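You operate a simulated robot arm through the tools that you are given. There is no shell and no other tool. Be economical: measure what you need, move in short steps, check, and stop when the job is done.

The job below is to be done with a simulated two-armed robot. You get a single attempt, and the scene is never put back.

## Task
Flush the leftover balls out of test bowl 2, then tip all ten into the ball cup.
Fine: fill to 6 litres, flush once, open the vent; the catch pot goes back in its drawer, drawer shut.

It is judged by the outcome, as a careful person would: the job done as asked, and still so three seconds after it is handed in. It fails if anything else is knocked over, pushed out of place, dropped, spilled or broken.

## Robot
Two 7-joint arms with two-finger parallel grippers on one trunk, on a base that drives. Base frame: it is fixed to the floor where the robot stands at the start and does not move with it; the origin is under the middle of the robot, x ahead of it, y to its left, z up. Readings come in mm, rad, newtons and seconds.
The left shoulder is at the start at [50, 168, 1182], the right one opposite. With the tool pointing down near the work surface each hand reaches from about 100 to 520 mm from the robot's upright axis, wherever it stands, measured 20 degrees to its own side. Places, roughly: catch drawer [600, 400, 600]; flush plug (6x6x11 cm) [1100, 500, 900]; inside of the catch drawer [700, 400, 500]; supply gauge [1000, 300, 1100]; toilet bowl on the rubber mat [1100, 800, 700]; vent lever [600, 200, 1000]. Payload 1.57 kg a hand.
The tool frame of a hand sits at the grasp point between the pads (the TCP): z along the fingers, y along the line on which they close. The tips reach 30 mm beyond it. Largest opening 80 mm; finger width 17, thickness 12; the body of the gripper, 40 by 82 mm, starts 80 mm behind the TCP.
Orientation is told as [roll, pitch, yaw] about the base's x, y, z axes, in that order, counted from this pose: with the fingers straight down and closing along the base's y, the tool's x points along the base's -x, its y along +y and its z along -z.

## Interface
- The arms move only by the tool step_arm. It takes "left_increments", "right_increments" or both (then of equal length, played together; a hand with none holds still); each is a list that holds one entry, the list of rows, each a list of 6 numbers: the shift along the base's x, y, z in mm, then the turn, a rotation vector about the base's x, y, z in rad. In form: [[[x, y, z, ax, ay, az], ...]]. A call has 1 to 10 rows; each row is the pose to reach, as a shift and turn from the pose commanded when the call began. "left_fingers" and "right_fingers" are, for a hand that has rows, the finger opening in mm, from 0 to 80, set as the call begins (left out, the last holds). Each row takes 0.2 s and may step no farther than 50 mm and 0.15 rad from the row before; otherwise, or with a gripper value out of range, the whole call is refused. A pose out of reach is approached as far as the arm can. The call stops where the force on the tool passes 40 N (or 10 N more than at its start, if that is more) or the arm is blocked; 0.2 s more then pass. The fingers move at their own pace (about 45 mm/s each) and stop on an object; they squeeze with about 29 N. The grip force told is the motor's: it shows also when the fingers shut on nothing. Time passes only in rows, and 0.2 s behind the last, so rows that repeat a pose let the fingers close. It gives the time, the measured TCP pose, the force on the tool (base axes), the opening and the grip force at its end, in the units of the frame above (readings bear some noise), with the torque about the TCP (base axes, N m) and any sound that the robot's microphone picked up.
- Cameras (640 x 400 px; columns grow to the right, rows downward): "scene" is now at [119.5, 40.1, 1386.7]; the picture's right is [0.46, -0.89, 0.00], its down [-0.54, -0.28, -0.79] and it looks along [0.71, 0.36, -0.61] (base axes); focal length 215 px, centre (320, 200). "left" rides on the left gripper at [72, 7, -122] in its tool frame; the picture's right is [-0.09, 1.00, 0.00], its down [-0.84, -0.08, -0.54] and it looks along [-0.54, -0.05, 0.84] (tool axes); focal length 238 px, centre (320, 200). "right" rides on the right gripper at [72, -7, -122] in its tool frame; the picture's right is [0.09, 1.00, 0.00], its down [-0.84, 0.08, -0.54] and it looks along [-0.54, 0.05, 0.84] (tool axes); focal length 238 px, centre (320, 200). There is no depth. A picture from a camera that has moved, and an enlarged one, comes with that camera's place and axes in the base frame and with its lens.
- snapshot(camera): a new picture of that camera. It takes no simulated time.
- move_column(by): slides the trunk up (or, below 0, down) by that many mm; the arms and the scene camera ride with it, the base frame stays. It gives what a move gives, with no picture.
- drive_base(legs): drives the robot by 1 to 6 legs, each [ahead, left, turn to the left] in mm, mm and rad, along the robot's own axes; the way and the turn of a leg run together, so that a leg with both is an arc; at most 1500 mm and 3.142 rad a leg. The arms and the cameras ride along, it lands a little off, and it stops where it bumps. It gives what a move gives.
- head_to(pan, tilt): turns the head with the scene camera to pan (to the left, within 1.396 rad either way) and tilt (down, from -0.506 to 1.204), counted from straight ahead of the robot. It gives what a move gives.
- enlarge(camera, box): a new picture of the part [left, top, right, bottom] of that camera's present view, enlarged. It takes no simulated time.
- sign_off(): hands the job in; it is judged then, once.

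Work in short steps. Places have to be worked out from the pictures, the camera data and where the tool is seen: move nearer, look again, correct. Check each grasp and each placing, and mend what went wrong. You have 120 turns and 100 pictures in all, those below and enlarged ones among them. Open the grippers and draw the arms clear of the work before you hand the job in, unless the task says otherwise; then end with one line.

The tools are called as name(argument=value, ...) on one line, values as JSON. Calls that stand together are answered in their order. step_arm: Moves the arms, as the interface text tells. Its arguments: {"type":"object","properties":{"left_increments":{"type":"array","items":{"type":"array","items":{"type":"array","items":{"type":"number"}}}},"left_fingers":{"type":"number"},"right_increments":{"type":"array","items":{"type":"array","items":{"type":"array","items":{"type":"number"}}}},"right_fingers":{"type":"number"}},"required":[]} The other tools are called the same way: move_column (by) slides the trunk up or down; drive_base (legs) drives the base; head_to (pan, tilt) turns the head that bears the scene camera; snapshot (camera) takes a picture; enlarge (camera, box) takes an enlarged picture of a part of a camera's view; sign_off () hands the job in.

At the start:

```text
time_s: 0.0
left_eef_pos: [237.3, 255.0, 1264.1]
left_tcp_rot: [0.0, 0.0, 0.001]
left_force: [0.6, -0.1, 0.1]
left_torque: [-0.03, 0.04, -0.01]
left_opening: 80.0
left_gripper_force: 0.0
right_eef_pos: [348.2, 17.4, 1234.4]
right_tcp_rot: [0.0, -0.001, 0.0]
right_force: [-0.1, -0.6, -0.5]
right_torque: [-0.02, 0.02, 0.01]
right_opening: 80.2
right_gripper_force: 0.0
trunk travel left (down, up): [-350.0, 93.0]
robot x, y, heading: [4.5, 0.5, -0.001]
head pan, tilt: [0.476, 0.653]
```

scene: 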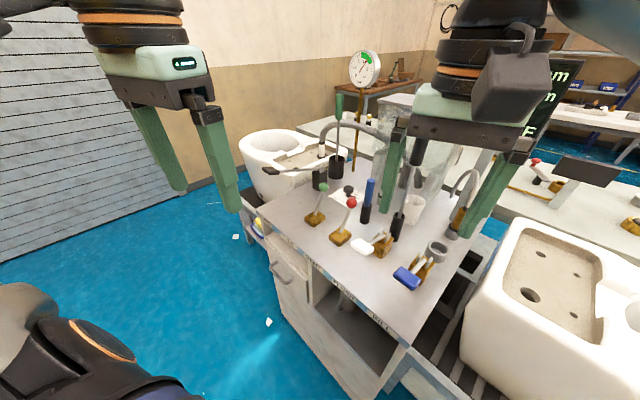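
right: 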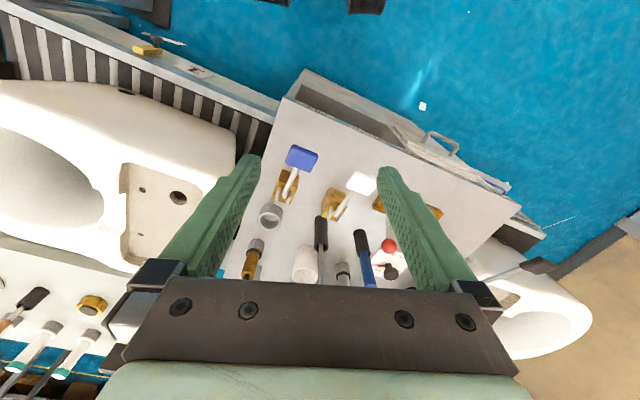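
left: 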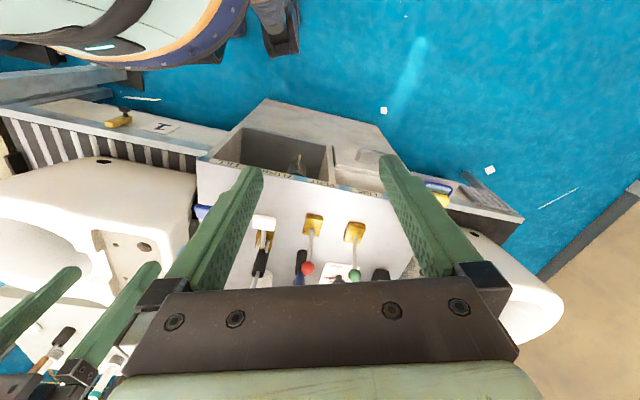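

The scene shows a bench with several coloured levers, a gauge, and a bowl behind it. I take enlarged views to identify the parts.

enlarge(camera="scene", box=[230, 130, 490, 300])

enlarge(camera="left", box=[190, 90, 530, 300])

enlarge(camera="scene", box=[230, 40, 400, 150])

```text
2.35 times, centred on (360, 215) of scene
camera zoom: at [119.5, 40.1, 1386.7], right [0.46, -0.89, 0.0], down [-0.54, -0.28, -0.79], along [0.71, 0.36, -0.61], focal length 505 px, centre (226, 165)
```

zoom: 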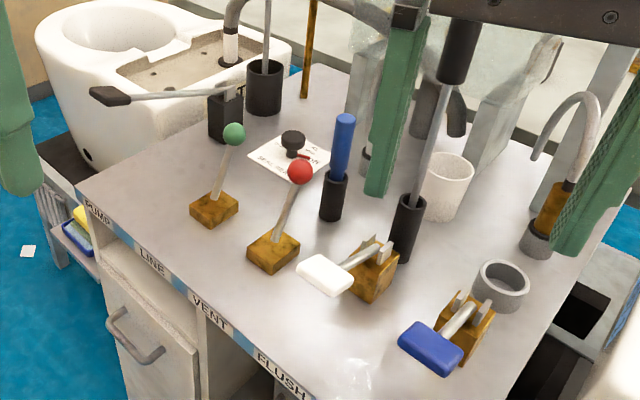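

```text
1.88 times, centred on (360, 195) of left
camera zoom: at [164.1, 260.5, 1386.4], right [0.09, 1.0, 0.0], down [0.84, -0.08, 0.54], along [0.54, -0.05, -0.84], focal length 449 px, centre (245, 209)
```

zoom: 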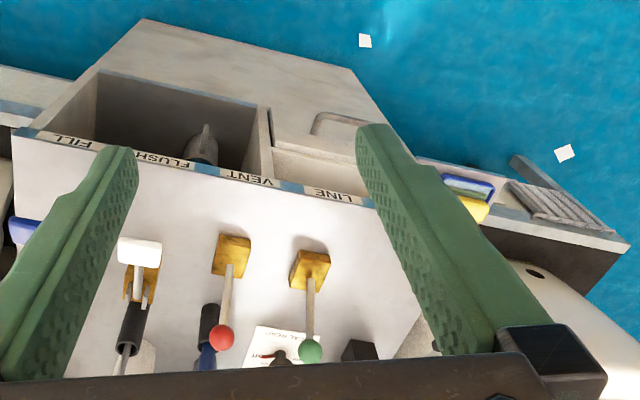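

```text
3.64 times, centred on (315, 95) of scene
camera zoom: at [119.5, 40.1, 1386.7], right [0.46, -0.89, 0.0], down [-0.54, -0.28, -0.79], along [0.71, 0.36, -0.61], focal length 781 px, centre (338, 582)
```

zoom: 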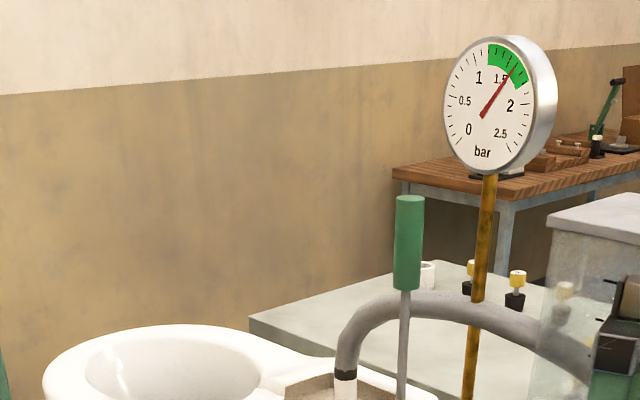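

The arms block much of the view; I draw the right hand to the right and back and the left hand to the left, then look again.

step_arm(right_increments=[[[-30, -50, 0, 0, 0, 0], [-60, -100, 0, 0, 0, 0], [-90, -150, 0, 0, 0, 0], [-110, -195, 0, 0, 0, 0], [-110, -240, 0, 0, 0, 0]]], left_increments=[[[0, 50, 0, 0, 0, 0], [0, 100, 0, 0, 0, 0], [0, 150, 0, 0, 0, 0], [-20, 180, 0, 0, 0, 0], [-40, 180, 0, 0, 0, 0]]])

snapshot(camera="scene")

enlarge(camera="scene", box=[370, 40, 640, 210])

```text
refused: row 1 steps farther than a row can; nothing moved
```

```text
93 pictures are left
camera scene: at [119.5, 40.1, 1386.7], right [0.46, -0.89, 0.0], down [-0.54, -0.28, -0.79], along [0.71, 0.36, -0.61], focal length 215 px, centre (320, 200)
```

scene: 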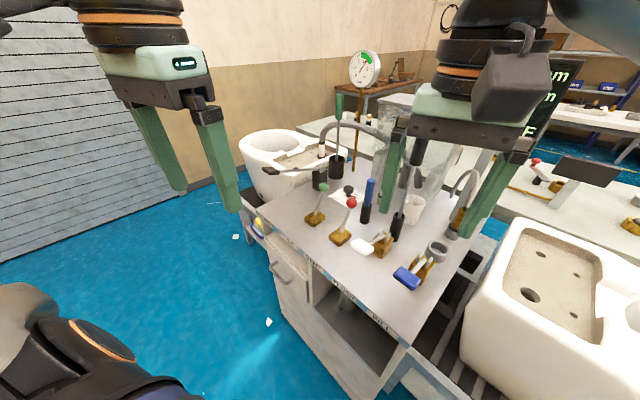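

```text
2.35 times, centred on (505, 125) of scene
camera zoom: at [119.5, 40.1, 1386.7], right [0.46, -0.89, 0.0], down [-0.54, -0.28, -0.79], along [0.71, 0.36, -0.61], focal length 505 px, centre (-115, 376)
```

zoom: 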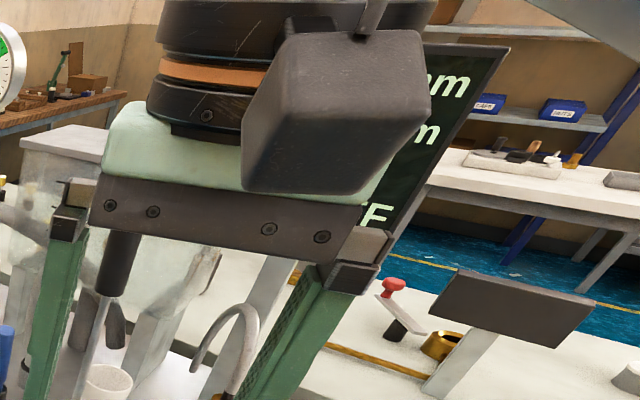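

The right arm's row was too long; I use smaller steps.

step_arm(right_increments=[[[-20, -40, 0, 0, 0, 0], [-40, -80, 0, 0, 0, 0], [-60, -120, 0, 0, 0, 0], [-80, -160, 0, 0, 0, 0], [-100, -200, 0, 0, 0, 0], [-120, -240, 0, 0, 0, 0]]], left_increments=[[[0, 40, 0, 0, 0, 0], [0, 80, 0, 0, 0, 0], [0, 120, 0, 0, 0, 0], [-20, 150, 0, 0, 0, 0], [-40, 180, 0, 0, 0, 0], [-40, 180, 0, 0, 0, 0]]])

snapshot(camera="scene")

enlarge(camera="scene", box=[370, 40, 640, 210])

enlarge(camera="scene", box=[240, 80, 480, 230])

```text
time_s: 1.4
left_eef_pos: [195.9, 433.2, 1265.1]
left_tcp_rot: [0.001, -0.002, 0.001]
left_force: [-0.9, 0.5, 0.7]
left_torque: [0.04, -0.02, 0.06]
left_opening: 80.0
left_gripper_force: 0.2
right_eef_pos: [225.6, -225.4, 1233.4]
right_tcp_rot: [0.002, 0.0, 0.001]
right_force: [0.5, 0.0, -0.9]
right_torque: [-0.02, -0.02, -0.04]
right_opening: 79.9
right_gripper_force: 0.1
trunk travel left (down, up): [-350.0, 93.0]
robot x, y, heading: [-1.5, -1.6, -0.001]
head pan, tilt: [0.476, 0.653]
```

```text
91 pictures are left
camera scene: at [118.7, 39.1, 1386.8], right [0.46, -0.89, 0.0], down [-0.54, -0.28, -0.8], along [0.71, 0.37, -0.61], focal length 215 px, centre (320, 200)
```

scene: 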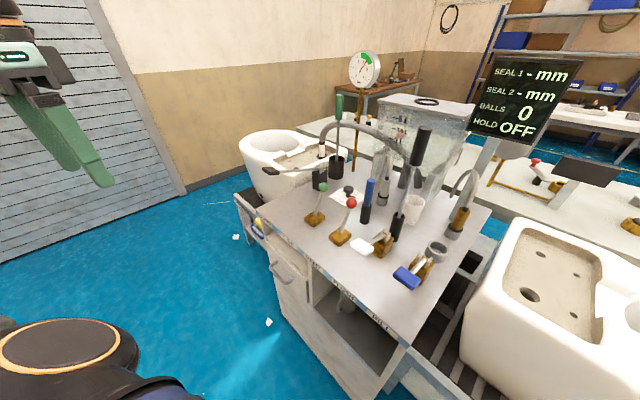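

```text
2.35 times, centred on (505, 125) of scene
camera zoom: at [118.7, 39.1, 1386.8], right [0.46, -0.89, 0.0], down [-0.54, -0.28, -0.8], along [0.71, 0.37, -0.61], focal length 505 px, centre (-115, 376)
```

zoom: 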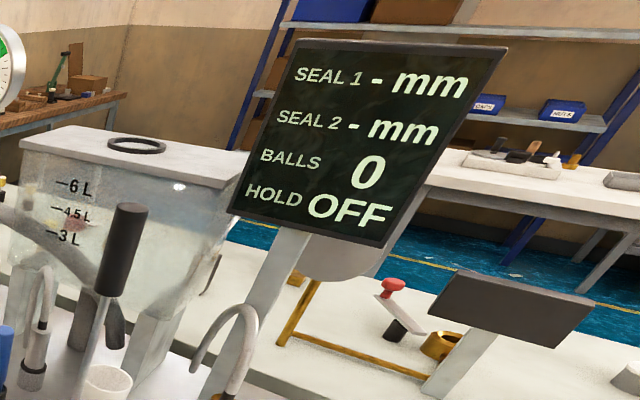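

```text
2.67 times, centred on (360, 155) of scene
camera zoom: at [118.7, 39.1, 1386.8], right [0.46, -0.89, 0.0], down [-0.54, -0.28, -0.8], along [0.71, 0.37, -0.61], focal length 573 px, centre (213, 320)
```

zoom: 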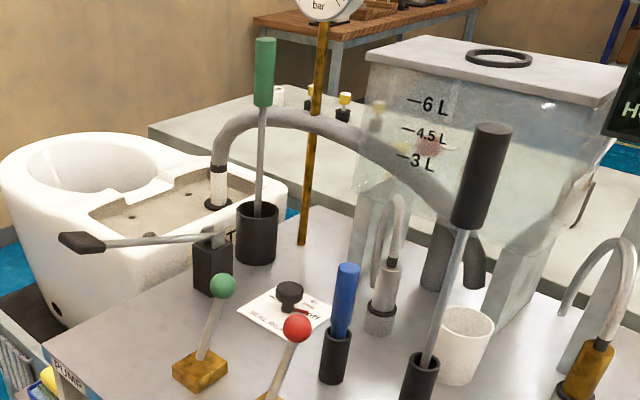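

The console shows "SEAL 1, SEAL 2, BALLS 0, HOLD OFF". The bench is turned about 21° clockwise. I look around for bowl numbers and instructions.

head_to(pan=-0.25, tilt=0.6)

snapshot(camera="scene")

snapshot(camera="left")

```text
time_s: 2.5
left_eef_pos: [197.1, 433.8, 1263.8]
left_tcp_rot: [0.001, -0.001, 0.001]
left_force: [0.8, 0.5, 0.0]
left_torque: [0.01, 0.01, -0.01]
left_opening: 80.0
left_gripper_force: 0.1
right_eef_pos: [227.4, -222.5, 1234.1]
right_tcp_rot: [-0.001, 0.001, -0.001]
right_force: [0.0, 0.0, 0.0]
right_torque: [-0.02, 0.01, 0.04]
right_opening: 80.1
right_gripper_force: 0.0
trunk travel left (down, up): [-350.0, 93.0]
robot x, y, heading: [0.8, -4.1, 0.0]
head pan, tilt: [-0.25, 0.6]
```

```text
88 pictures are left
camera scene: at [128.2, -21.5, 1391.3], right [-0.25, -0.97, 0.0], down [-0.55, 0.14, -0.83], along [0.8, -0.2, -0.56], focal length 215 px, centre (320, 200)
```

scene: 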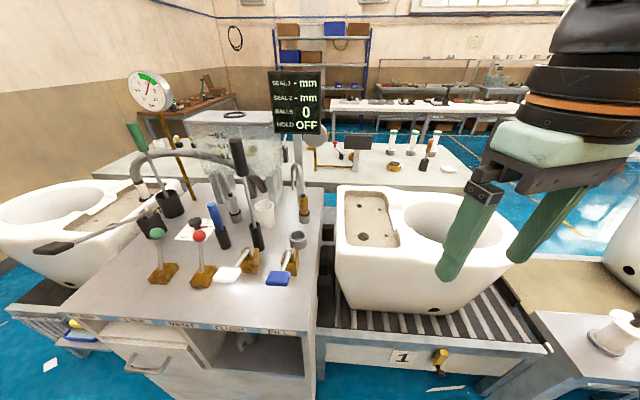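

```text
87 pictures are left
camera left: at [124.3, 440.2, 1387.5], right [0.09, 1.0, 0.0], down [0.84, -0.08, 0.54], along [0.54, -0.05, -0.84], focal length 238 px, centre (320, 200)
```

left: 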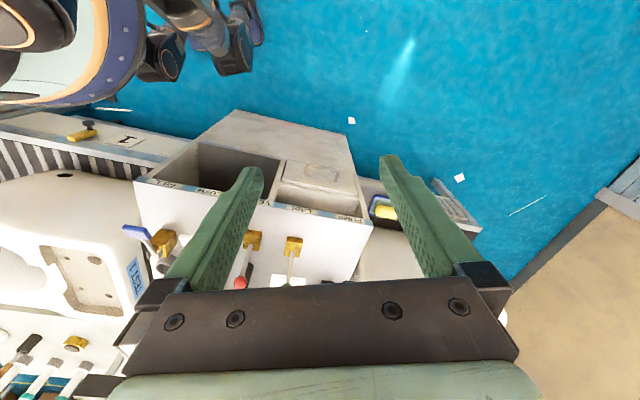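

Bowl 1 is on the right (roller bed labelled 1), so bowl 2 is the left one on the mat. I look left, at the bowl 2, plug and the card, enlarged.

head_to(pan=0.45, tilt=0.5)

enlarge(camera="scene", box=[220, 100, 360, 190])

enlarge(camera="scene", box=[300, 150, 440, 240])

enlarge(camera="scene", box=[210, 190, 370, 300])

```text
time_s: 3.5
left_eef_pos: [196.5, 434.0, 1264.7]
left_tcp_rot: [-0.001, -0.001, -0.001]
left_force: [-0.7, -0.1, 0.2]
left_torque: [0.0, -0.02, -0.03]
left_opening: 79.9
left_gripper_force: 0.0
right_eef_pos: [227.0, -223.6, 1235.1]
right_tcp_rot: [0.001, 0.001, 0.0]
right_force: [0.9, 0.1, -0.3]
right_torque: [0.04, 0.0, 0.02]
right_opening: 80.0
right_gripper_force: 0.1
trunk travel left (down, up): [-350.0, 93.0]
robot x, y, heading: [0.4, 2.3, 0.002]
head pan, tilt: [0.45, 0.499]
```

```text
4.44 times, centred on (290, 145) of scene
camera zoom: at [124.4, 39.9, 1400.4], right [0.43, -0.9, 0.0], down [-0.43, -0.21, -0.88], along [0.79, 0.38, -0.48], focal length 954 px, centre (453, 444)
```

zoom: 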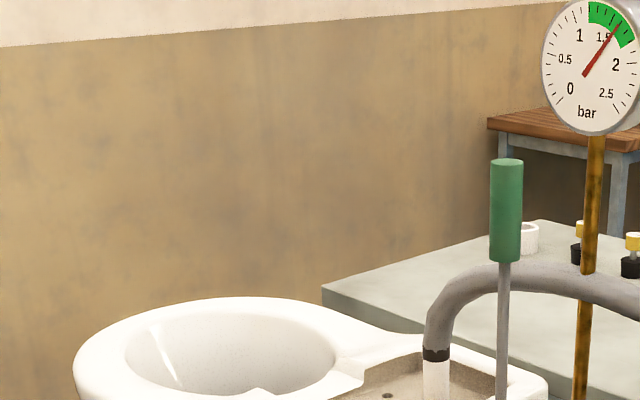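

```text
4.44 times, centred on (370, 195) of scene
camera zoom: at [124.4, 39.9, 1400.4], right [0.43, -0.9, 0.0], down [-0.43, -0.21, -0.88], along [0.79, 0.38, -0.48], focal length 954 px, centre (98, 222)
```

zoom: 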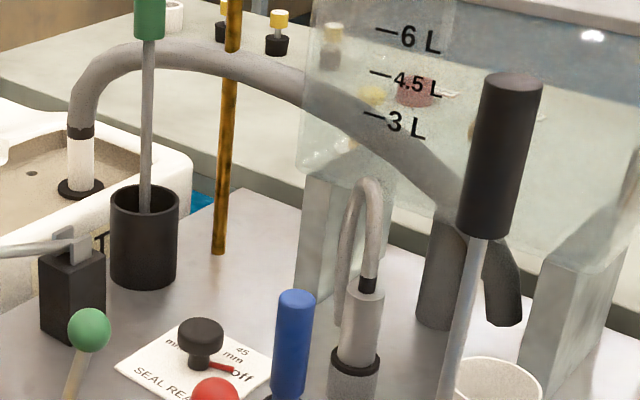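

```text
3.64 times, centred on (290, 245) of scene
camera zoom: at [124.4, 39.9, 1400.4], right [0.43, -0.9, 0.0], down [-0.43, -0.21, -0.88], along [0.79, 0.38, -0.48], focal length 781 px, centre (429, 36)
```

zoom: 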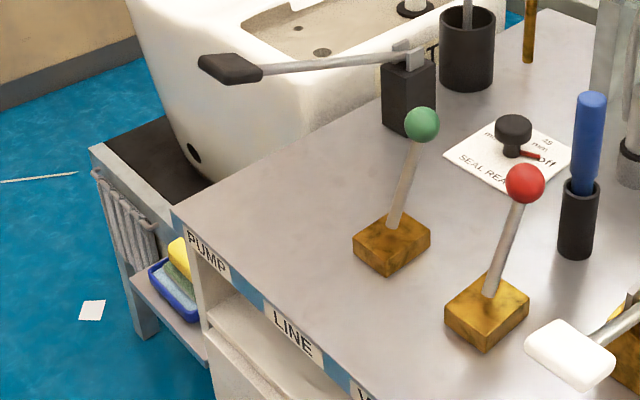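

Plug with the hose is already on bowl 2's inlet shelf. I turn the robot to face the bench squarely and sidestep left so the left arm faces the levers.

drive_base(legs=[[0, 0, -0.35], [0, 230, 0]])

head_to(pan=0.35, tilt=0.8)

snapshot(camera="scene")

snapshot(camera="left")

```text
time_s: 7.2
left_eef_pos: [409.7, 556.2, 1264.9]
left_tcp_rot: [0.001, -0.001, -0.343]
left_force: [0.1, 0.0, -0.1]
left_torque: [0.0, 0.04, 0.0]
left_opening: 80.1
left_gripper_force: 0.1
right_eef_pos: [214.6, -70.9, 1234.2]
right_tcp_rot: [0.001, 0.001, -0.345]
right_force: [0.7, -0.2, -0.4]
right_torque: [-0.03, 0.0, -0.01]
right_opening: 80.1
right_gripper_force: 0.1
trunk travel left (down, up): [-350.0, 93.0]
robot x, y, heading: [76.0, 212.6, -0.346]
head pan, tilt: [0.45, 0.499]
```

```text
time_s: 8.1
left_eef_pos: [410.5, 556.3, 1264.4]
left_tcp_rot: [0.0, -0.001, -0.343]
left_force: [-0.3, -0.3, 0.1]
left_torque: [-0.01, 0.01, 0.01]
left_opening: 80.1
left_gripper_force: 0.1
right_eef_pos: [215.8, -73.3, 1234.7]
right_tcp_rot: [0.0, -0.001, -0.346]
right_force: [0.5, -0.6, 0.8]
right_torque: [0.01, 0.02, 0.0]
right_opening: 80.0
right_gripper_force: 0.1
trunk travel left (down, up): [-350.0, 93.0]
robot x, y, heading: [74.7, 210.8, -0.347]
head pan, tilt: [0.351, 0.799]
```

```text
83 pictures are left
camera scene: at [198.3, 201.6, 1374.5], right [0.01, -1.0, 0.0], down [-0.72, 0.0, -0.7], along [0.7, 0.0, -0.72], focal length 215 px, centre (320, 200)
```

scene: 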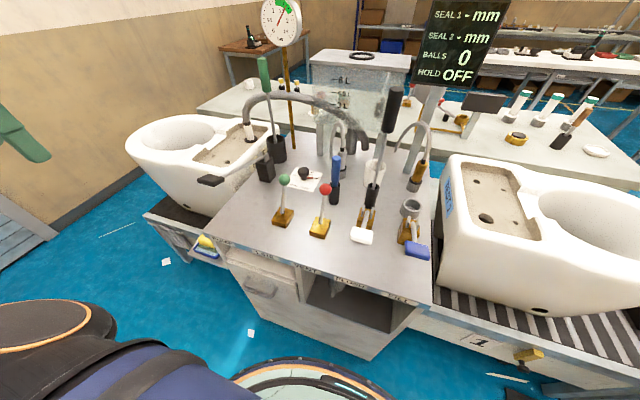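

```text
82 pictures are left
camera left: at [343.3, 586.4, 1387.6], right [0.42, 0.91, 0.0], down [0.76, -0.36, 0.54], along [0.49, -0.23, -0.84], focal length 238 px, centre (320, 200)
```

left: 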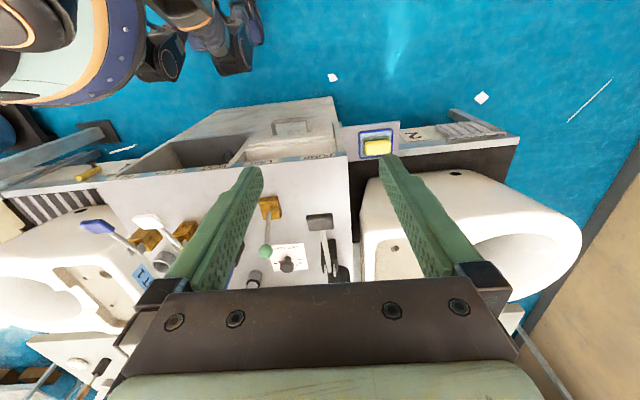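

Labels and levers are clear now; red knob ≈ (602,189,998), bench top ≈ 845. I check how near the base is to the bench before driving closer.

head_to(pan=0.1, tilt=1.15)

snapshot(camera="scene")

```text
time_s: 8.9
left_eef_pos: [410.1, 556.2, 1264.9]
left_tcp_rot: [0.0, 0.001, -0.345]
left_force: [0.9, 0.3, -0.1]
left_torque: [-0.01, 0.02, 0.04]
left_opening: 80.1
left_gripper_force: 0.2
right_eef_pos: [214.5, -72.5, 1233.8]
right_tcp_rot: [0.0, 0.0, -0.347]
right_force: [0.4, 0.1, 0.3]
right_torque: [0.03, 0.02, 0.01]
right_opening: 80.2
right_gripper_force: 0.0
trunk travel left (down, up): [-350.0, 93.0]
robot x, y, heading: [78.3, 216.2, -0.343]
head pan, tilt: [0.099, 1.15]
```

```text
81 pictures are left
camera scene: at [175.4, 186.7, 1349.6], right [-0.24, -0.97, 0.0], down [-0.89, 0.22, -0.41], along [0.4, -0.1, -0.91], focal length 215 px, centre (320, 200)
```

scene: 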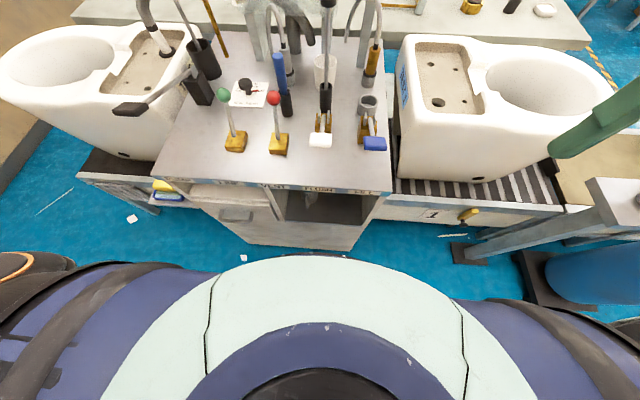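

The foreground is the chest, so the base itself should have some room. I drive 60 mm ahead.

drive_base(legs=[[60, 0, 0]])

snapshot(camera="left")

enlarge(camera="scene", box=[100, 20, 400, 200])

```text
time_s: 9.8
left_eef_pos: [467.2, 535.6, 1264.9]
left_tcp_rot: [0.0, 0.002, -0.344]
left_force: [0.3, 0.9, 0.1]
left_torque: [0.03, 0.03, 0.0]
left_opening: 80.2
left_gripper_force: 0.0
right_eef_pos: [272.3, -92.8, 1234.5]
right_tcp_rot: [0.0, -0.001, -0.345]
right_force: [0.5, 0.7, -0.1]
right_torque: [0.02, 0.0, 0.0]
right_opening: 79.7
right_gripper_force: 0.1
trunk travel left (down, up): [-350.0, 93.0]
robot x, y, heading: [132.4, 194.9, -0.345]
head pan, tilt: [0.099, 1.15]
```

```text
80 pictures are left
camera left: at [401.4, 565.3, 1387.5], right [0.42, 0.91, 0.0], down [0.76, -0.36, 0.54], along [0.49, -0.23, -0.84], focal length 238 px, centre (320, 200)
```

left: 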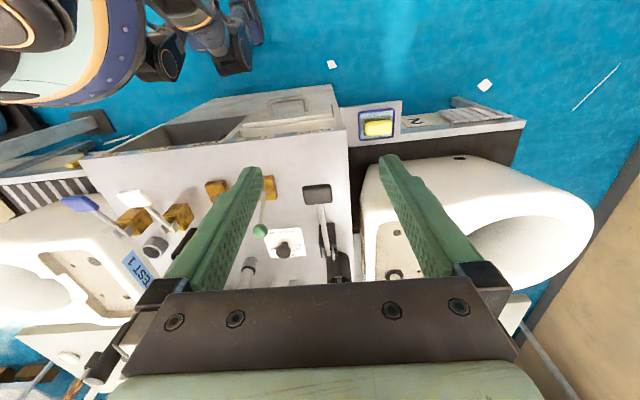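

```text
2.13 times, centred on (250, 110) of scene
camera zoom: at [232.9, 165.8, 1349.5], right [-0.24, -0.97, 0.0], down [-0.89, 0.22, -0.41], along [0.4, -0.1, -0.91], focal length 458 px, centre (469, 392)
```

zoom: 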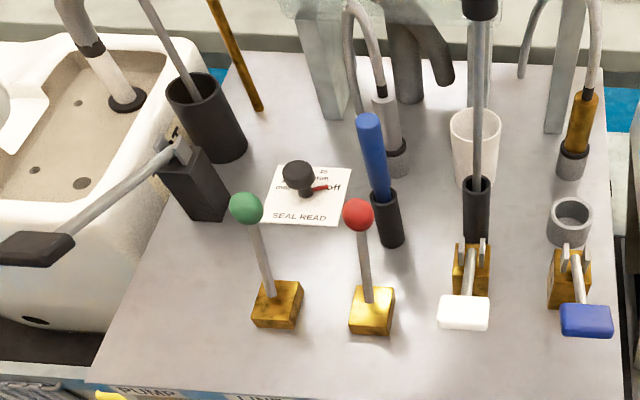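

Triangulating: blue FILL paddle at about (440,-5,980), white FLUSH paddle at (490,108,962), both raised arms hinged at the back; vent knob (615,189,990). I bring the right hand above the blue paddle with fingers closing sideways and check.

step_arm(right_increments=[[[28, 15, -10, 0, 0, 0], [56, 30, -40, 0, 0, 0], [84, 44, -70, 0, 0, 0], [112, 58, -95, 0, 0, 0], [140, 73, -125, 0, 0, 0], [168, 88, -150, 0, 0, 0]]], right_fingers=80)

snapshot(camera="right")

head_to(pan=0.1, tilt=0.65)

snapshot(camera="scene")

```text
time_s: 11.2
left_eef_pos: [467.6, 535.4, 1264.4]
left_tcp_rot: [0.001, 0.0, -0.346]
left_force: [0.8, -0.4, 0.5]
left_torque: [-0.01, 0.01, 0.01]
left_opening: 80.1
left_gripper_force: 0.1
right_eef_pos: [441.1, -5.6, 1082.3]
right_tcp_rot: [0.0, 0.0, -0.347]
right_force: [0.2, 0.0, -0.7]
right_torque: [-0.03, 0.03, -0.02]
right_opening: 79.9
right_gripper_force: 0.1
trunk travel left (down, up): [-350.0, 93.0]
robot x, y, heading: [132.3, 194.7, -0.342]
head pan, tilt: [0.099, 1.15]
```

```text
78 pictures are left
camera right: at [370.9, 12.1, 1202.8], right [0.25, 0.97, 0.0], down [0.81, -0.21, 0.54], along [0.53, -0.14, -0.84], focal length 238 px, centre (320, 200)
```

right: 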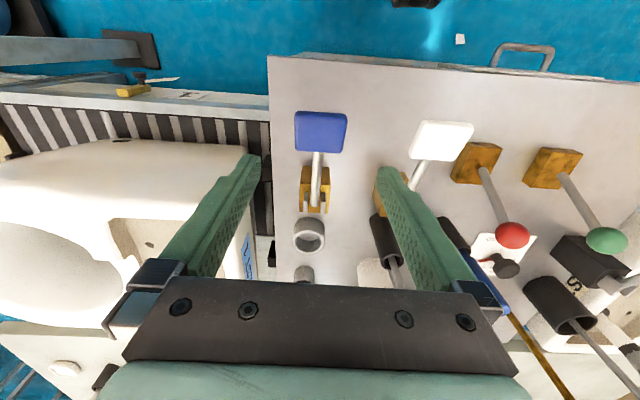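

```text
time_s: 12.2
left_eef_pos: [466.7, 535.9, 1263.7]
left_tcp_rot: [0.002, 0.001, -0.346]
left_force: [-0.5, 0.2, -0.4]
left_torque: [0.0, 0.02, -0.01]
left_opening: 79.9
left_gripper_force: 0.0
right_eef_pos: [440.0, -6.3, 1081.9]
right_tcp_rot: [0.001, 0.0, -0.344]
right_force: [-0.7, -0.5, 0.7]
right_torque: [0.05, -0.04, 0.02]
right_opening: 79.9
right_gripper_force: 0.0
trunk travel left (down, up): [-350.0, 93.0]
robot x, y, heading: [131.1, 197.1, -0.341]
head pan, tilt: [0.099, 0.649]
```

```text
77 pictures are left
camera scene: at [258.3, 159.5, 1387.0], right [-0.24, -0.97, 0.0], down [-0.59, 0.15, -0.8], along [0.77, -0.19, -0.61], focal length 215 px, centre (320, 200)
```

scene: 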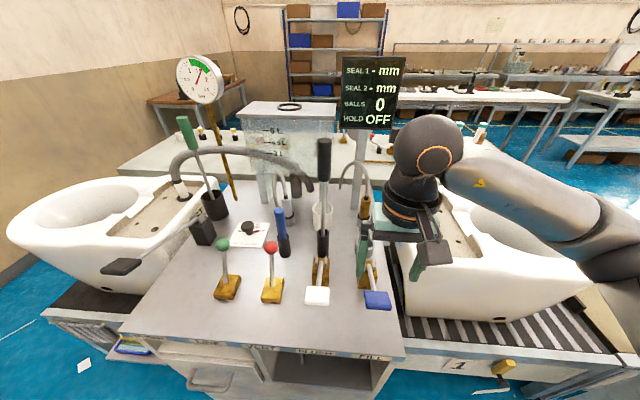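

The blue paddle is laterally centred under the hand, about 10 mm further on, at z≈930. I go down so it sits between the fingertips.

step_arm(right_increments=[[[10, -4, -35, 0, 0, 0], [10, -4, -75, 0, 0, 0], [10, -4, -110, 0, 0, 0], [10, -4, -132, 0, 0, 0]]])

snapshot(camera="right")

enlarge(camera="scene", box=[200, 90, 460, 320])

```text
time_s: 13.2
left_eef_pos: [466.5, 535.2, 1265.2]
left_tcp_rot: [-0.001, -0.001, -0.344]
left_force: [0.8, -0.2, 0.1]
left_torque: [-0.02, 0.01, -0.02]
left_opening: 79.9
left_gripper_force: 0.0
right_eef_pos: [449.3, -9.0, 952.2]
right_tcp_rot: [0.0, 0.0, -0.345]
right_force: [0.5, -0.7, 0.4]
right_torque: [0.0, 0.02, -0.03]
right_opening: 80.3
right_gripper_force: 0.1
trunk travel left (down, up): [-350.0, 93.0]
robot x, y, heading: [130.5, 193.2, -0.346]
head pan, tilt: [0.099, 0.649]
```

```text
76 pictures are left
camera right: at [378.8, 7.9, 1071.7], right [0.25, 0.97, 0.0], down [0.81, -0.21, 0.54], along [0.53, -0.14, -0.84], focal length 238 px, centre (320, 200)
```

right: 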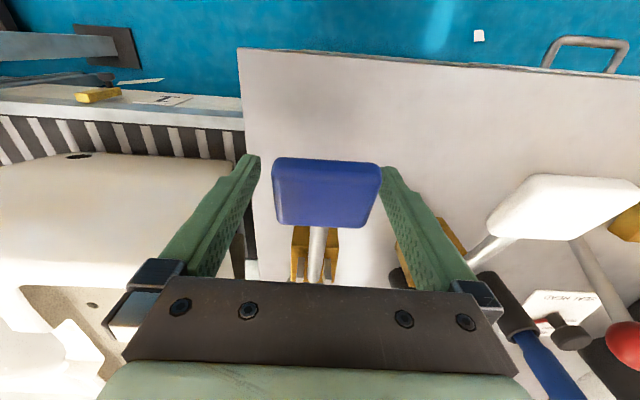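

```text
1.74 times, centred on (330, 205) of scene
camera zoom: at [258.4, 159.5, 1387.0], right [-0.24, -0.97, 0.0], down [-0.59, 0.15, -0.8], along [0.77, -0.19, -0.6], focal length 373 px, centre (303, 191)
```

zoom: 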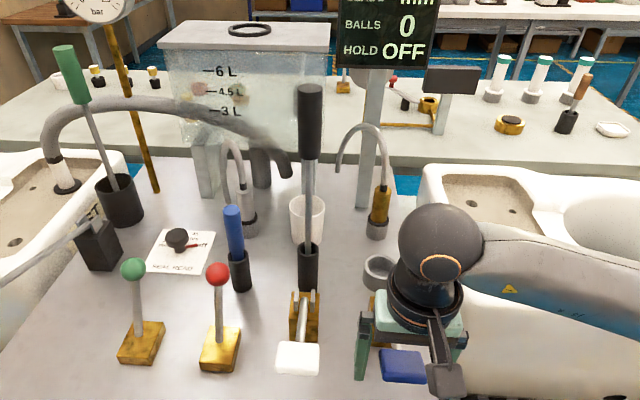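

The paddle lies between the fingers, slightly to the left side. I shift 3 mm and close gently on it.

step_arm(right_increments=[[[1, 3, 0, 0, 0, 0], [1, 3, 0, 0, 0, 0], [1, 3, 0, 0, 0, 0], [1, 3, 0, 0, 0, 0]]], right_fingers=45)

enlarge(camera="right", box=[200, 120, 460, 300])

```text
time_s: 14.2
left_eef_pos: [466.6, 535.8, 1265.3]
left_tcp_rot: [0.001, 0.0, -0.345]
left_force: [-0.3, 0.5, 0.5]
left_torque: [0.0, 0.0, 0.02]
left_opening: 80.0
left_gripper_force: 0.0
right_eef_pos: [449.6, -6.9, 952.9]
right_tcp_rot: [0.0, 0.0, -0.349]
right_force: [-2.3, -9.6, -0.9]
right_torque: [0.16, -0.05, 0.17]
right_opening: 50.1
right_gripper_force: 29.3
trunk travel left (down, up): [-350.0, 93.0]
robot x, y, heading: [134.8, 192.1, -0.348]
head pan, tilt: [0.099, 0.649]
```

```text
2.22 times, centred on (330, 210) of right
camera zoom: at [379.9, 9.4, 1072.1], right [0.25, 0.97, 0.0], down [0.81, -0.21, 0.54], along [0.52, -0.14, -0.84], focal length 530 px, centre (298, 178)
```

zoom: 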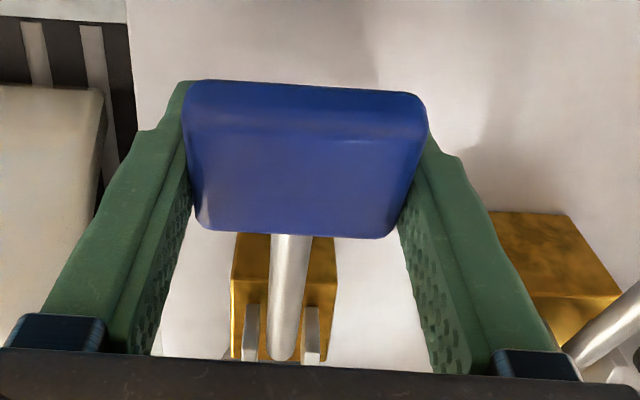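

The paddle is 50 mm wide and really sits ≈25 mm above the TCP at about z 977. I release, rise 32 mm and shift 10 mm back, and grip again so there is room for travel.

step_arm(right_increments=[[[0, 0, 0, 0, 0, 0], [0, 0, 0, 0, 0, 0], [-4, 4, 16, 0, 0, 0], [-8, 6, 32, 0, 0, 0]]], right_fingers=72)

step_arm(right_increments=[[[0, 0, 0, 0, 0, 0], [0, 0, 0, 0, 0, 0], [0, 0, 0, 0, 0, 0], [0, 0, 0, 0, 0, 0]]], right_fingers=45)

snapshot(camera="right")

```text
time_s: 15.2
left_eef_pos: [466.1, 535.5, 1265.3]
left_tcp_rot: [0.0, 0.0, -0.344]
left_force: [-0.4, 0.4, -0.7]
left_torque: [0.0, -0.01, -0.04]
left_opening: 79.8
left_gripper_force: 0.0
right_eef_pos: [442.4, 0.1, 984.4]
right_tcp_rot: [0.0, 0.0, -0.344]
right_force: [0.1, 0.0, 0.7]
right_torque: [0.0, -0.01, 0.01]
right_opening: 72.0
right_gripper_force: 0.0
trunk travel left (down, up): [-350.0, 93.0]
robot x, y, heading: [137.0, 194.6, -0.348]
head pan, tilt: [0.099, 0.649]
```

```text
time_s: 16.2
left_eef_pos: [465.6, 534.7, 1264.7]
left_tcp_rot: [0.002, 0.001, -0.346]
left_force: [-0.5, 0.4, 1.0]
left_torque: [0.0, -0.01, 0.01]
left_opening: 80.0
left_gripper_force: 0.1
right_eef_pos: [442.4, -0.9, 984.3]
right_tcp_rot: [0.0, 0.001, -0.348]
right_force: [-5.3, -12.0, 3.2]
right_torque: [-0.15, 0.02, 0.1]
right_opening: 57.1
right_gripper_force: 6.6
trunk travel left (down, up): [-350.0, 93.0]
robot x, y, heading: [134.4, 193.4, -0.351]
head pan, tilt: [0.099, 0.649]
```

```text
73 pictures are left
camera right: at [371.6, 15.8, 1104.6], right [0.25, 0.97, 0.0], down [0.81, -0.21, 0.54], along [0.52, -0.14, -0.84], focal length 238 px, centre (320, 200)
```

right: 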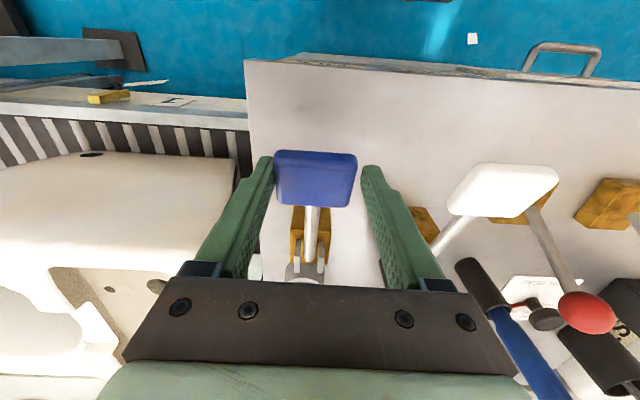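

Only one finger touches; I shift the hand 5 mm to the right and keep closing.

step_arm(right_increments=[[[-1, -3, 0, 0, 0, 0], [-2, -6, 0, 0, 0, 0], [-2, -6, 0, 0, 0, 0], [-2, -6, 0, 0, 0, 0]]], right_fingers=45)

head_to(pan=0.3, tilt=0.45)

snapshot(camera="scene")

```text
time_s: 17.2
left_eef_pos: [466.3, 535.9, 1264.5]
left_tcp_rot: [-0.001, -0.001, -0.346]
left_force: [-0.3, -0.5, 1.1]
left_torque: [0.0, 0.03, -0.01]
left_opening: 80.0
left_gripper_force: 0.1
right_eef_pos: [440.6, -5.6, 984.0]
right_tcp_rot: [0.004, 0.003, -0.343]
right_force: [-0.9, 2.4, -0.3]
right_torque: [0.11, -0.06, 0.34]
right_opening: 49.4
right_gripper_force: 32.9
trunk travel left (down, up): [-350.0, 93.0]
robot x, y, heading: [130.3, 196.2, -0.344]
head pan, tilt: [0.099, 0.649]
```

```text
time_s: 17.9
left_eef_pos: [467.0, 535.3, 1263.3]
left_tcp_rot: [0.0, 0.0, -0.346]
left_force: [0.1, -0.7, -0.3]
left_torque: [0.0, -0.03, 0.0]
left_opening: 80.0
left_gripper_force: 0.1
right_eef_pos: [439.6, -5.0, 985.5]
right_tcp_rot: [0.003, 0.001, -0.343]
right_force: [-0.6, 5.2, -2.2]
right_torque: [0.48, -0.19, 1.04]
right_opening: 49.7
right_gripper_force: 45.1
trunk travel left (down, up): [-350.0, 93.0]
robot x, y, heading: [131.7, 194.1, -0.346]
head pan, tilt: [0.3, 0.45]
```

```text
72 pictures are left
camera scene: at [266.1, 177.2, 1404.8], right [-0.05, -1.0, 0.0], down [-0.44, 0.02, -0.9], along [0.9, -0.04, -0.44], focal length 215 px, centre (320, 200)
```

scene: 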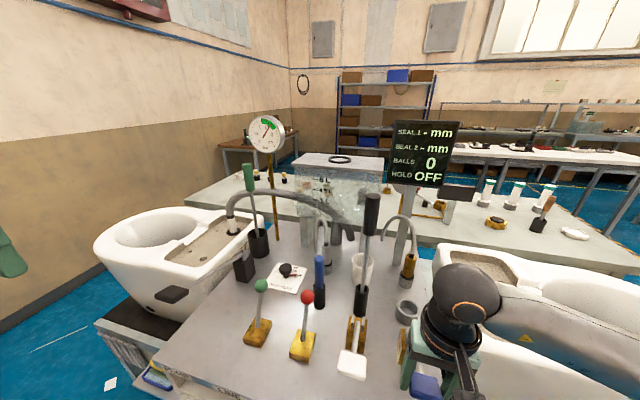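

Gripped at 50 mm. I press the paddle down along its arc in small steps, watching force, then look at the cistern level.

step_arm(right_increments=[[[-4, 1.5, -10, 0, 0, 0], [-8, 3, -20, 0, 0, 0], [-11, 4, -30, 0, 0, 0], [-14, 5, -40, 0, 0, 0]]])

enlarge(camera="scene", box=[230, 100, 480, 270])

```text
time_s: 18.9
left_eef_pos: [467.1, 536.2, 1263.1]
left_tcp_rot: [-0.002, 0.0, -0.347]
left_force: [0.2, -0.2, -0.3]
left_torque: [0.0, 0.01, 0.01]
left_opening: 80.1
left_gripper_force: 0.1
right_eef_pos: [429.7, -1.0, 945.3]
right_tcp_rot: [0.003, -0.007, -0.348]
right_force: [17.5, -0.5, 10.2]
right_torque: [-0.18, -1.16, 0.82]
right_opening: 49.7
right_gripper_force: 44.8
trunk travel left (down, up): [-350.0, 93.0]
robot x, y, heading: [135.2, 193.7, -0.348]
head pan, tilt: [0.3, 0.45]
```

```text
2.35 times, centred on (355, 185) of scene
camera zoom: at [267.3, 177.0, 1404.8], right [-0.05, -1.0, 0.0], down [-0.44, 0.02, -0.9], along [0.9, -0.04, -0.44], focal length 505 px, centre (238, 235)
```

zoom: 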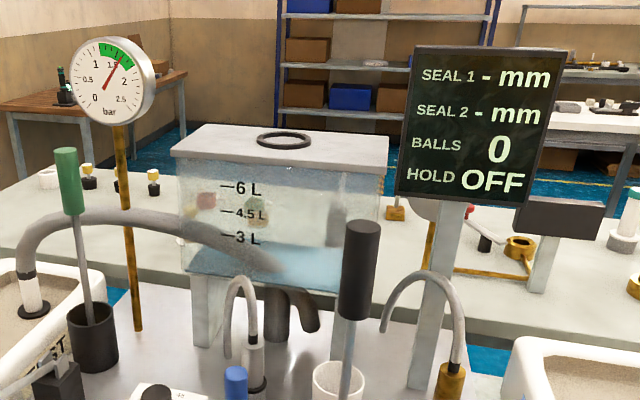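

The force is moderate and water seems to be visible low in the cistern. I ease the backward offset slightly, hold 1 s and check the level.

step_arm(right_increments=[[[4, -1.5, 0, 0, 0, 0], [4, -1.5, 0, 0, 0, 0], [4, -1.5, 0, 0, 0, 0], [4, -1.5, 0, 0, 0, 0]]])

enlarge(camera="scene", box=[230, 100, 480, 270])

```text
time_s: 19.9
left_eef_pos: [465.9, 537.2, 1264.0]
left_tcp_rot: [0.0, -0.001, -0.345]
left_force: [0.9, 0.0, 1.7]
left_torque: [-0.01, 0.05, -0.01]
left_opening: 79.9
left_gripper_force: 0.1
right_eef_pos: [427.8, -1.4, 944.5]
right_tcp_rot: [-0.001, 0.001, -0.343]
right_force: [0.0, 4.7, 9.1]
right_torque: [0.09, -0.78, 0.61]
right_opening: 49.6
right_gripper_force: 45.2
trunk travel left (down, up): [-350.0, 93.0]
robot x, y, heading: [137.8, 192.1, -0.341]
head pan, tilt: [0.3, 0.45]
```

```text
2.35 times, centred on (355, 185) of scene
camera zoom: at [265.4, 177.4, 1404.9], right [-0.05, -1.0, 0.0], down [-0.43, 0.02, -0.9], along [0.9, -0.04, -0.43], focal length 505 px, centre (238, 235)
```

zoom: 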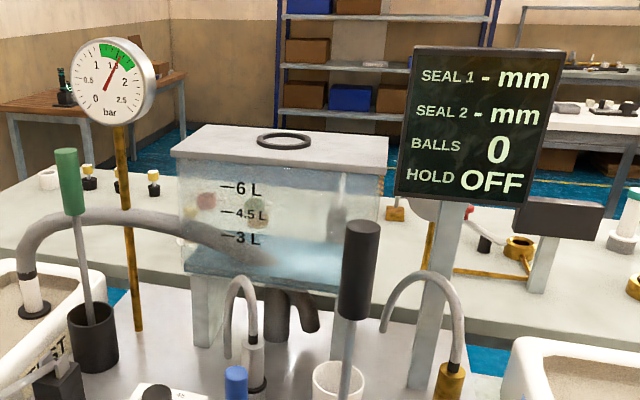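

The level rises and pressure falls slowly. I hold 1 s more and look at the cistern more closely.

step_arm(right_increments=[[[0, 0, 0, 0, 0, 0], [0, 0, 0, 0, 0, 0], [0, 0, 0, 0, 0, 0], [0, 0, 0, 0, 0, 0]]])

enlarge(camera="scene", box=[240, 110, 400, 220])

```text
time_s: 20.9
left_eef_pos: [465.2, 537.0, 1263.9]
left_tcp_rot: [0.0, -0.003, -0.348]
left_force: [-0.6, -0.2, -0.8]
left_torque: [0.0, 0.0, 0.0]
left_opening: 80.0
left_gripper_force: 0.0
right_eef_pos: [430.2, -1.2, 943.4]
right_tcp_rot: [0.0, 0.001, -0.343]
right_force: [-3.4, 6.8, 2.9]
right_torque: [0.07, -0.05, 0.88]
right_opening: 49.5
right_gripper_force: 44.9
trunk travel left (down, up): [-350.0, 93.0]
robot x, y, heading: [133.7, 193.8, -0.343]
head pan, tilt: [0.3, 0.45]
```

```text
3.64 times, centred on (320, 165) of scene
camera zoom: at [265.3, 177.5, 1404.9], right [-0.05, -1.0, 0.0], down [-0.43, 0.02, -0.9], along [0.9, -0.04, -0.43], focal length 781 px, centre (320, 327)
```

zoom: 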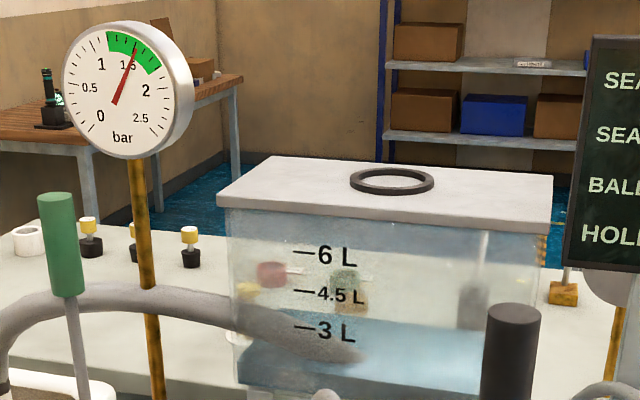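

Water is still under the 3 L mark. I hold 2 s more.

step_arm(right_increments=[[[0, 0, 0, 0, 0, 0], [0, 0, 0, 0, 0, 0], [0, 0, 0, 0, 0, 0], [0, 0, 0, 0, 0, 0], [0, 0, 0, 0, 0, 0], [0, 0, 0, 0, 0, 0], [0, 0, 0, 0, 0, 0], [0, 0, 0, 0, 0, 0], [0, 0, 0, 0, 0, 0]]])

enlarge(camera="scene", box=[240, 110, 400, 220])

```text
time_s: 22.9
left_eef_pos: [466.7, 536.6, 1263.5]
left_tcp_rot: [0.001, -0.001, -0.345]
left_force: [-0.3, -0.4, -0.5]
left_torque: [-0.02, 0.01, 0.01]
left_opening: 80.1
left_gripper_force: 0.0
right_eef_pos: [430.5, -1.9, 945.4]
right_tcp_rot: [-0.002, 0.003, -0.347]
right_force: [-7.2, 10.8, -2.7]
right_torque: [0.19, 0.86, 0.81]
right_opening: 49.6
right_gripper_force: 44.8
trunk travel left (down, up): [-350.0, 93.0]
robot x, y, heading: [134.2, 198.0, -0.345]
head pan, tilt: [0.3, 0.45]
```

```text
3.64 times, centred on (320, 165) of scene
camera zoom: at [265.4, 177.6, 1404.9], right [-0.05, -1.0, 0.0], down [-0.43, 0.02, -0.9], along [0.9, -0.04, -0.43], focal length 781 px, centre (320, 327)
```

zoom: 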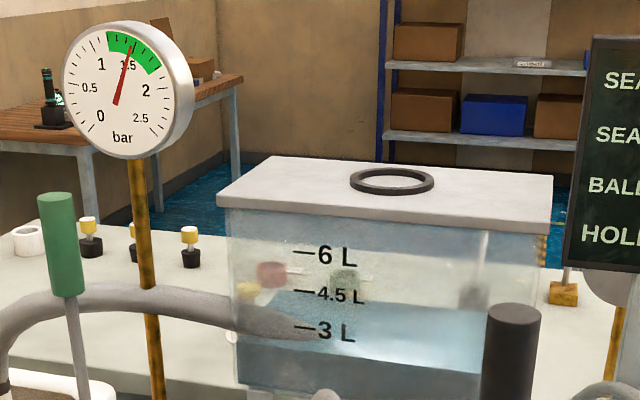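

Level is about 1.5–2 L at the front glass. I hold 2 s more and compare.

step_arm(right_increments=[[[0, 0, 0, 0, 0, 0], [0, 0, 0, 0, 0, 0], [0, 0, 0, 0, 0, 0], [0, 0, 0, 0, 0, 0], [0, 0, 0, 0, 0, 0], [0, 0, 0, 0, 0, 0], [0, 0, 0, 0, 0, 0], [0, 0, 0, 0, 0, 0], [0, 0, 0, 0, 0, 0]]])

enlarge(camera="scene", box=[240, 110, 400, 220])

```text
time_s: 24.9
left_eef_pos: [465.9, 537.0, 1265.1]
left_tcp_rot: [0.001, -0.002, -0.346]
left_force: [0.1, -0.1, 0.2]
left_torque: [0.04, -0.02, -0.04]
left_opening: 80.2
left_gripper_force: 0.0
right_eef_pos: [430.5, -2.0, 944.2]
right_tcp_rot: [0.0, 0.0, -0.346]
right_force: [-8.3, 10.0, -3.5]
right_torque: [0.22, 0.78, 0.82]
right_opening: 49.4
right_gripper_force: 45.3
trunk travel left (down, up): [-350.0, 93.0]
robot x, y, heading: [132.0, 194.5, -0.347]
head pan, tilt: [0.3, 0.45]
```

```text
3.64 times, centred on (320, 165) of scene
camera zoom: at [265.3, 177.5, 1405.0], right [-0.05, -1.0, 0.0], down [-0.43, 0.02, -0.9], along [0.9, -0.04, -0.43], focal length 781 px, centre (320, 327)
```

zoom: 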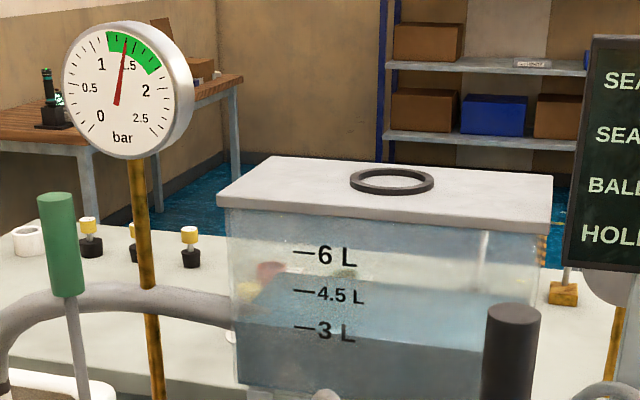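

Front waterline ≈2.5 L, rising about 0.3 L/s. I hold 4 s more (two calls) and check again.

step_arm(right_increments=[[[0, 0, 0, 0, 0, 0], [0, 0, 0, 0, 0, 0], [0, 0, 0, 0, 0, 0], [0, 0, 0, 0, 0, 0], [0, 0, 0, 0, 0, 0], [0, 0, 0, 0, 0, 0], [0, 0, 0, 0, 0, 0], [0, 0, 0, 0, 0, 0], [0, 0, 0, 0, 0, 0], [0, 0, 0, 0, 0, 0]]])

step_arm(right_increments=[[[0, 0, 0, 0, 0, 0], [0, 0, 0, 0, 0, 0], [0, 0, 0, 0, 0, 0], [0, 0, 0, 0, 0, 0], [0, 0, 0, 0, 0, 0], [0, 0, 0, 0, 0, 0], [0, 0, 0, 0, 0, 0], [0, 0, 0, 0, 0, 0], [0, 0, 0, 0, 0, 0], [0, 0, 0, 0, 0, 0]]])

enlarge(camera="scene", box=[240, 110, 400, 220])

```text
time_s: 27.1
left_eef_pos: [464.7, 537.7, 1264.7]
left_tcp_rot: [0.001, -0.002, -0.345]
left_force: [-0.2, -0.8, -0.4]
left_torque: [-0.01, -0.02, 0.02]
left_opening: 79.9
left_gripper_force: 0.1
right_eef_pos: [430.0, -1.0, 944.8]
right_tcp_rot: [-0.002, 0.001, -0.346]
right_force: [-8.0, 8.7, -0.6]
right_torque: [0.17, 0.48, 0.79]
right_opening: 49.4
right_gripper_force: 44.7
trunk travel left (down, up): [-350.0, 93.0]
robot x, y, heading: [134.4, 192.0, -0.344]
head pan, tilt: [0.3, 0.45]
```

```text
time_s: 29.3
left_eef_pos: [465.2, 535.5, 1264.0]
left_tcp_rot: [-0.001, -0.002, -0.346]
left_force: [-0.4, 1.3, 0.1]
left_torque: [0.02, 0.0, 0.0]
left_opening: 80.0
left_gripper_force: 0.1
right_eef_pos: [430.8, -2.5, 944.4]
right_tcp_rot: [0.0, 0.001, -0.346]
right_force: [-8.7, 8.9, 1.2]
right_torque: [0.12, 0.3, 0.84]
right_opening: 49.5
right_gripper_force: 45.3
trunk travel left (down, up): [-350.0, 93.0]
robot x, y, heading: [136.0, 192.8, -0.349]
head pan, tilt: [0.3, 0.45]
```

```text
3.64 times, centred on (320, 165) of scene
camera zoom: at [265.0, 177.6, 1405.0], right [-0.05, -1.0, 0.0], down [-0.43, 0.02, -0.9], along [0.9, -0.04, -0.43], focal length 781 px, centre (320, 327)
```

zoom: 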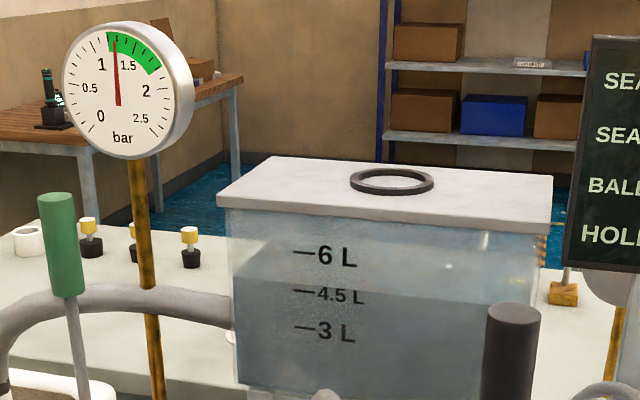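

Waterline ≈4.6 L. I hold about 1.6 s more and check.

step_arm(right_increments=[[[0, 0, 0, 0, 0, 0], [0, 0, 0, 0, 0, 0], [0, 0, 0, 0, 0, 0], [0, 0, 0, 0, 0, 0], [0, 0, 0, 0, 0, 0], [0, 0, 0, 0, 0, 0], [0, 0, 0, 0, 0, 0]]])

enlarge(camera="scene", box=[240, 110, 400, 220])

```text
time_s: 30.9
left_eef_pos: [465.5, 537.4, 1265.1]
left_tcp_rot: [-0.001, -0.001, -0.346]
left_force: [-0.3, 0.0, 0.7]
left_torque: [-0.03, 0.04, 0.0]
left_opening: 79.7
left_gripper_force: 0.0
right_eef_pos: [429.8, -1.3, 944.7]
right_tcp_rot: [0.001, -0.001, -0.346]
right_force: [-8.2, 9.6, 2.7]
right_torque: [0.1, 0.22, 0.74]
right_opening: 49.6
right_gripper_force: 45.8
trunk travel left (down, up): [-350.0, 93.0]
robot x, y, heading: [137.0, 194.4, -0.345]
head pan, tilt: [0.3, 0.45]
```

```text
3.64 times, centred on (320, 165) of scene
camera zoom: at [265.0, 177.6, 1405.0], right [-0.05, -1.0, 0.0], down [-0.43, 0.02, -0.9], along [0.9, -0.04, -0.43], focal length 781 px, centre (320, 327)
```

zoom: 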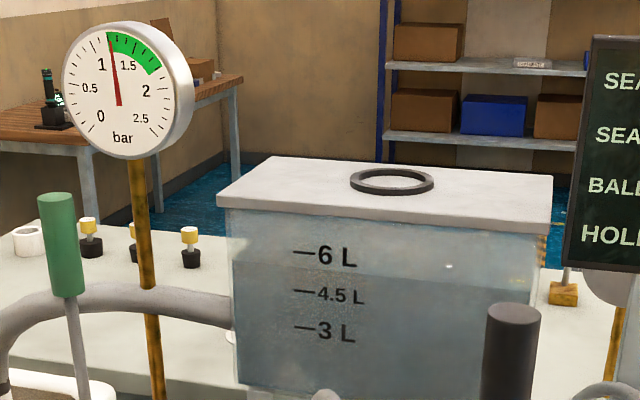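

Waterline ≈12 px below the 6 L mark, rising ≈13 px/s. I hold 0.4 s and check.

step_arm(right_increments=[[[0, 0, 0, 0, 0, 0], [0, 0, 0, 0, 0, 0]]])

enlarge(camera="scene", box=[280, 145, 380, 215])

```text
time_s: 31.5
left_eef_pos: [465.7, 536.7, 1264.2]
left_tcp_rot: [0.0, -0.002, -0.346]
left_force: [-0.7, 0.5, 0.3]
left_torque: [0.02, -0.02, 0.02]
left_opening: 80.0
left_gripper_force: 0.0
right_eef_pos: [431.1, -2.2, 945.5]
right_tcp_rot: [0.001, -0.001, -0.346]
right_force: [-7.5, 8.5, 1.8]
right_torque: [0.12, 0.2, 0.82]
right_opening: 49.4
right_gripper_force: 45.3
trunk travel left (down, up): [-350.0, 93.0]
robot x, y, heading: [133.6, 193.5, -0.347]
head pan, tilt: [0.3, 0.45]
```

```text
5.71 times, centred on (330, 180) of scene
camera zoom: at [265.0, 177.7, 1405.0], right [-0.05, -1.0, 0.0], down [-0.43, 0.02, -0.9], along [0.9, -0.04, -0.43], focal length 1227 px, centre (263, 314)
```

zoom: 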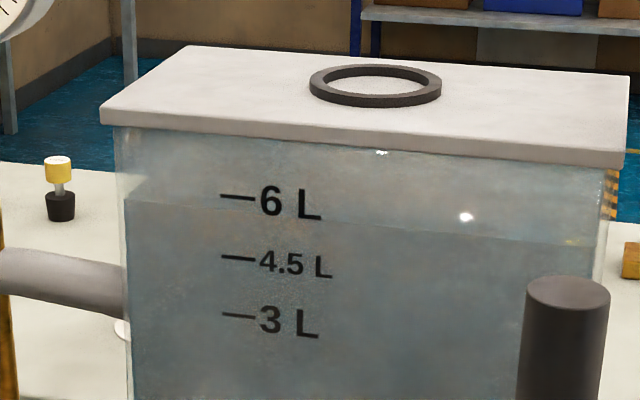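

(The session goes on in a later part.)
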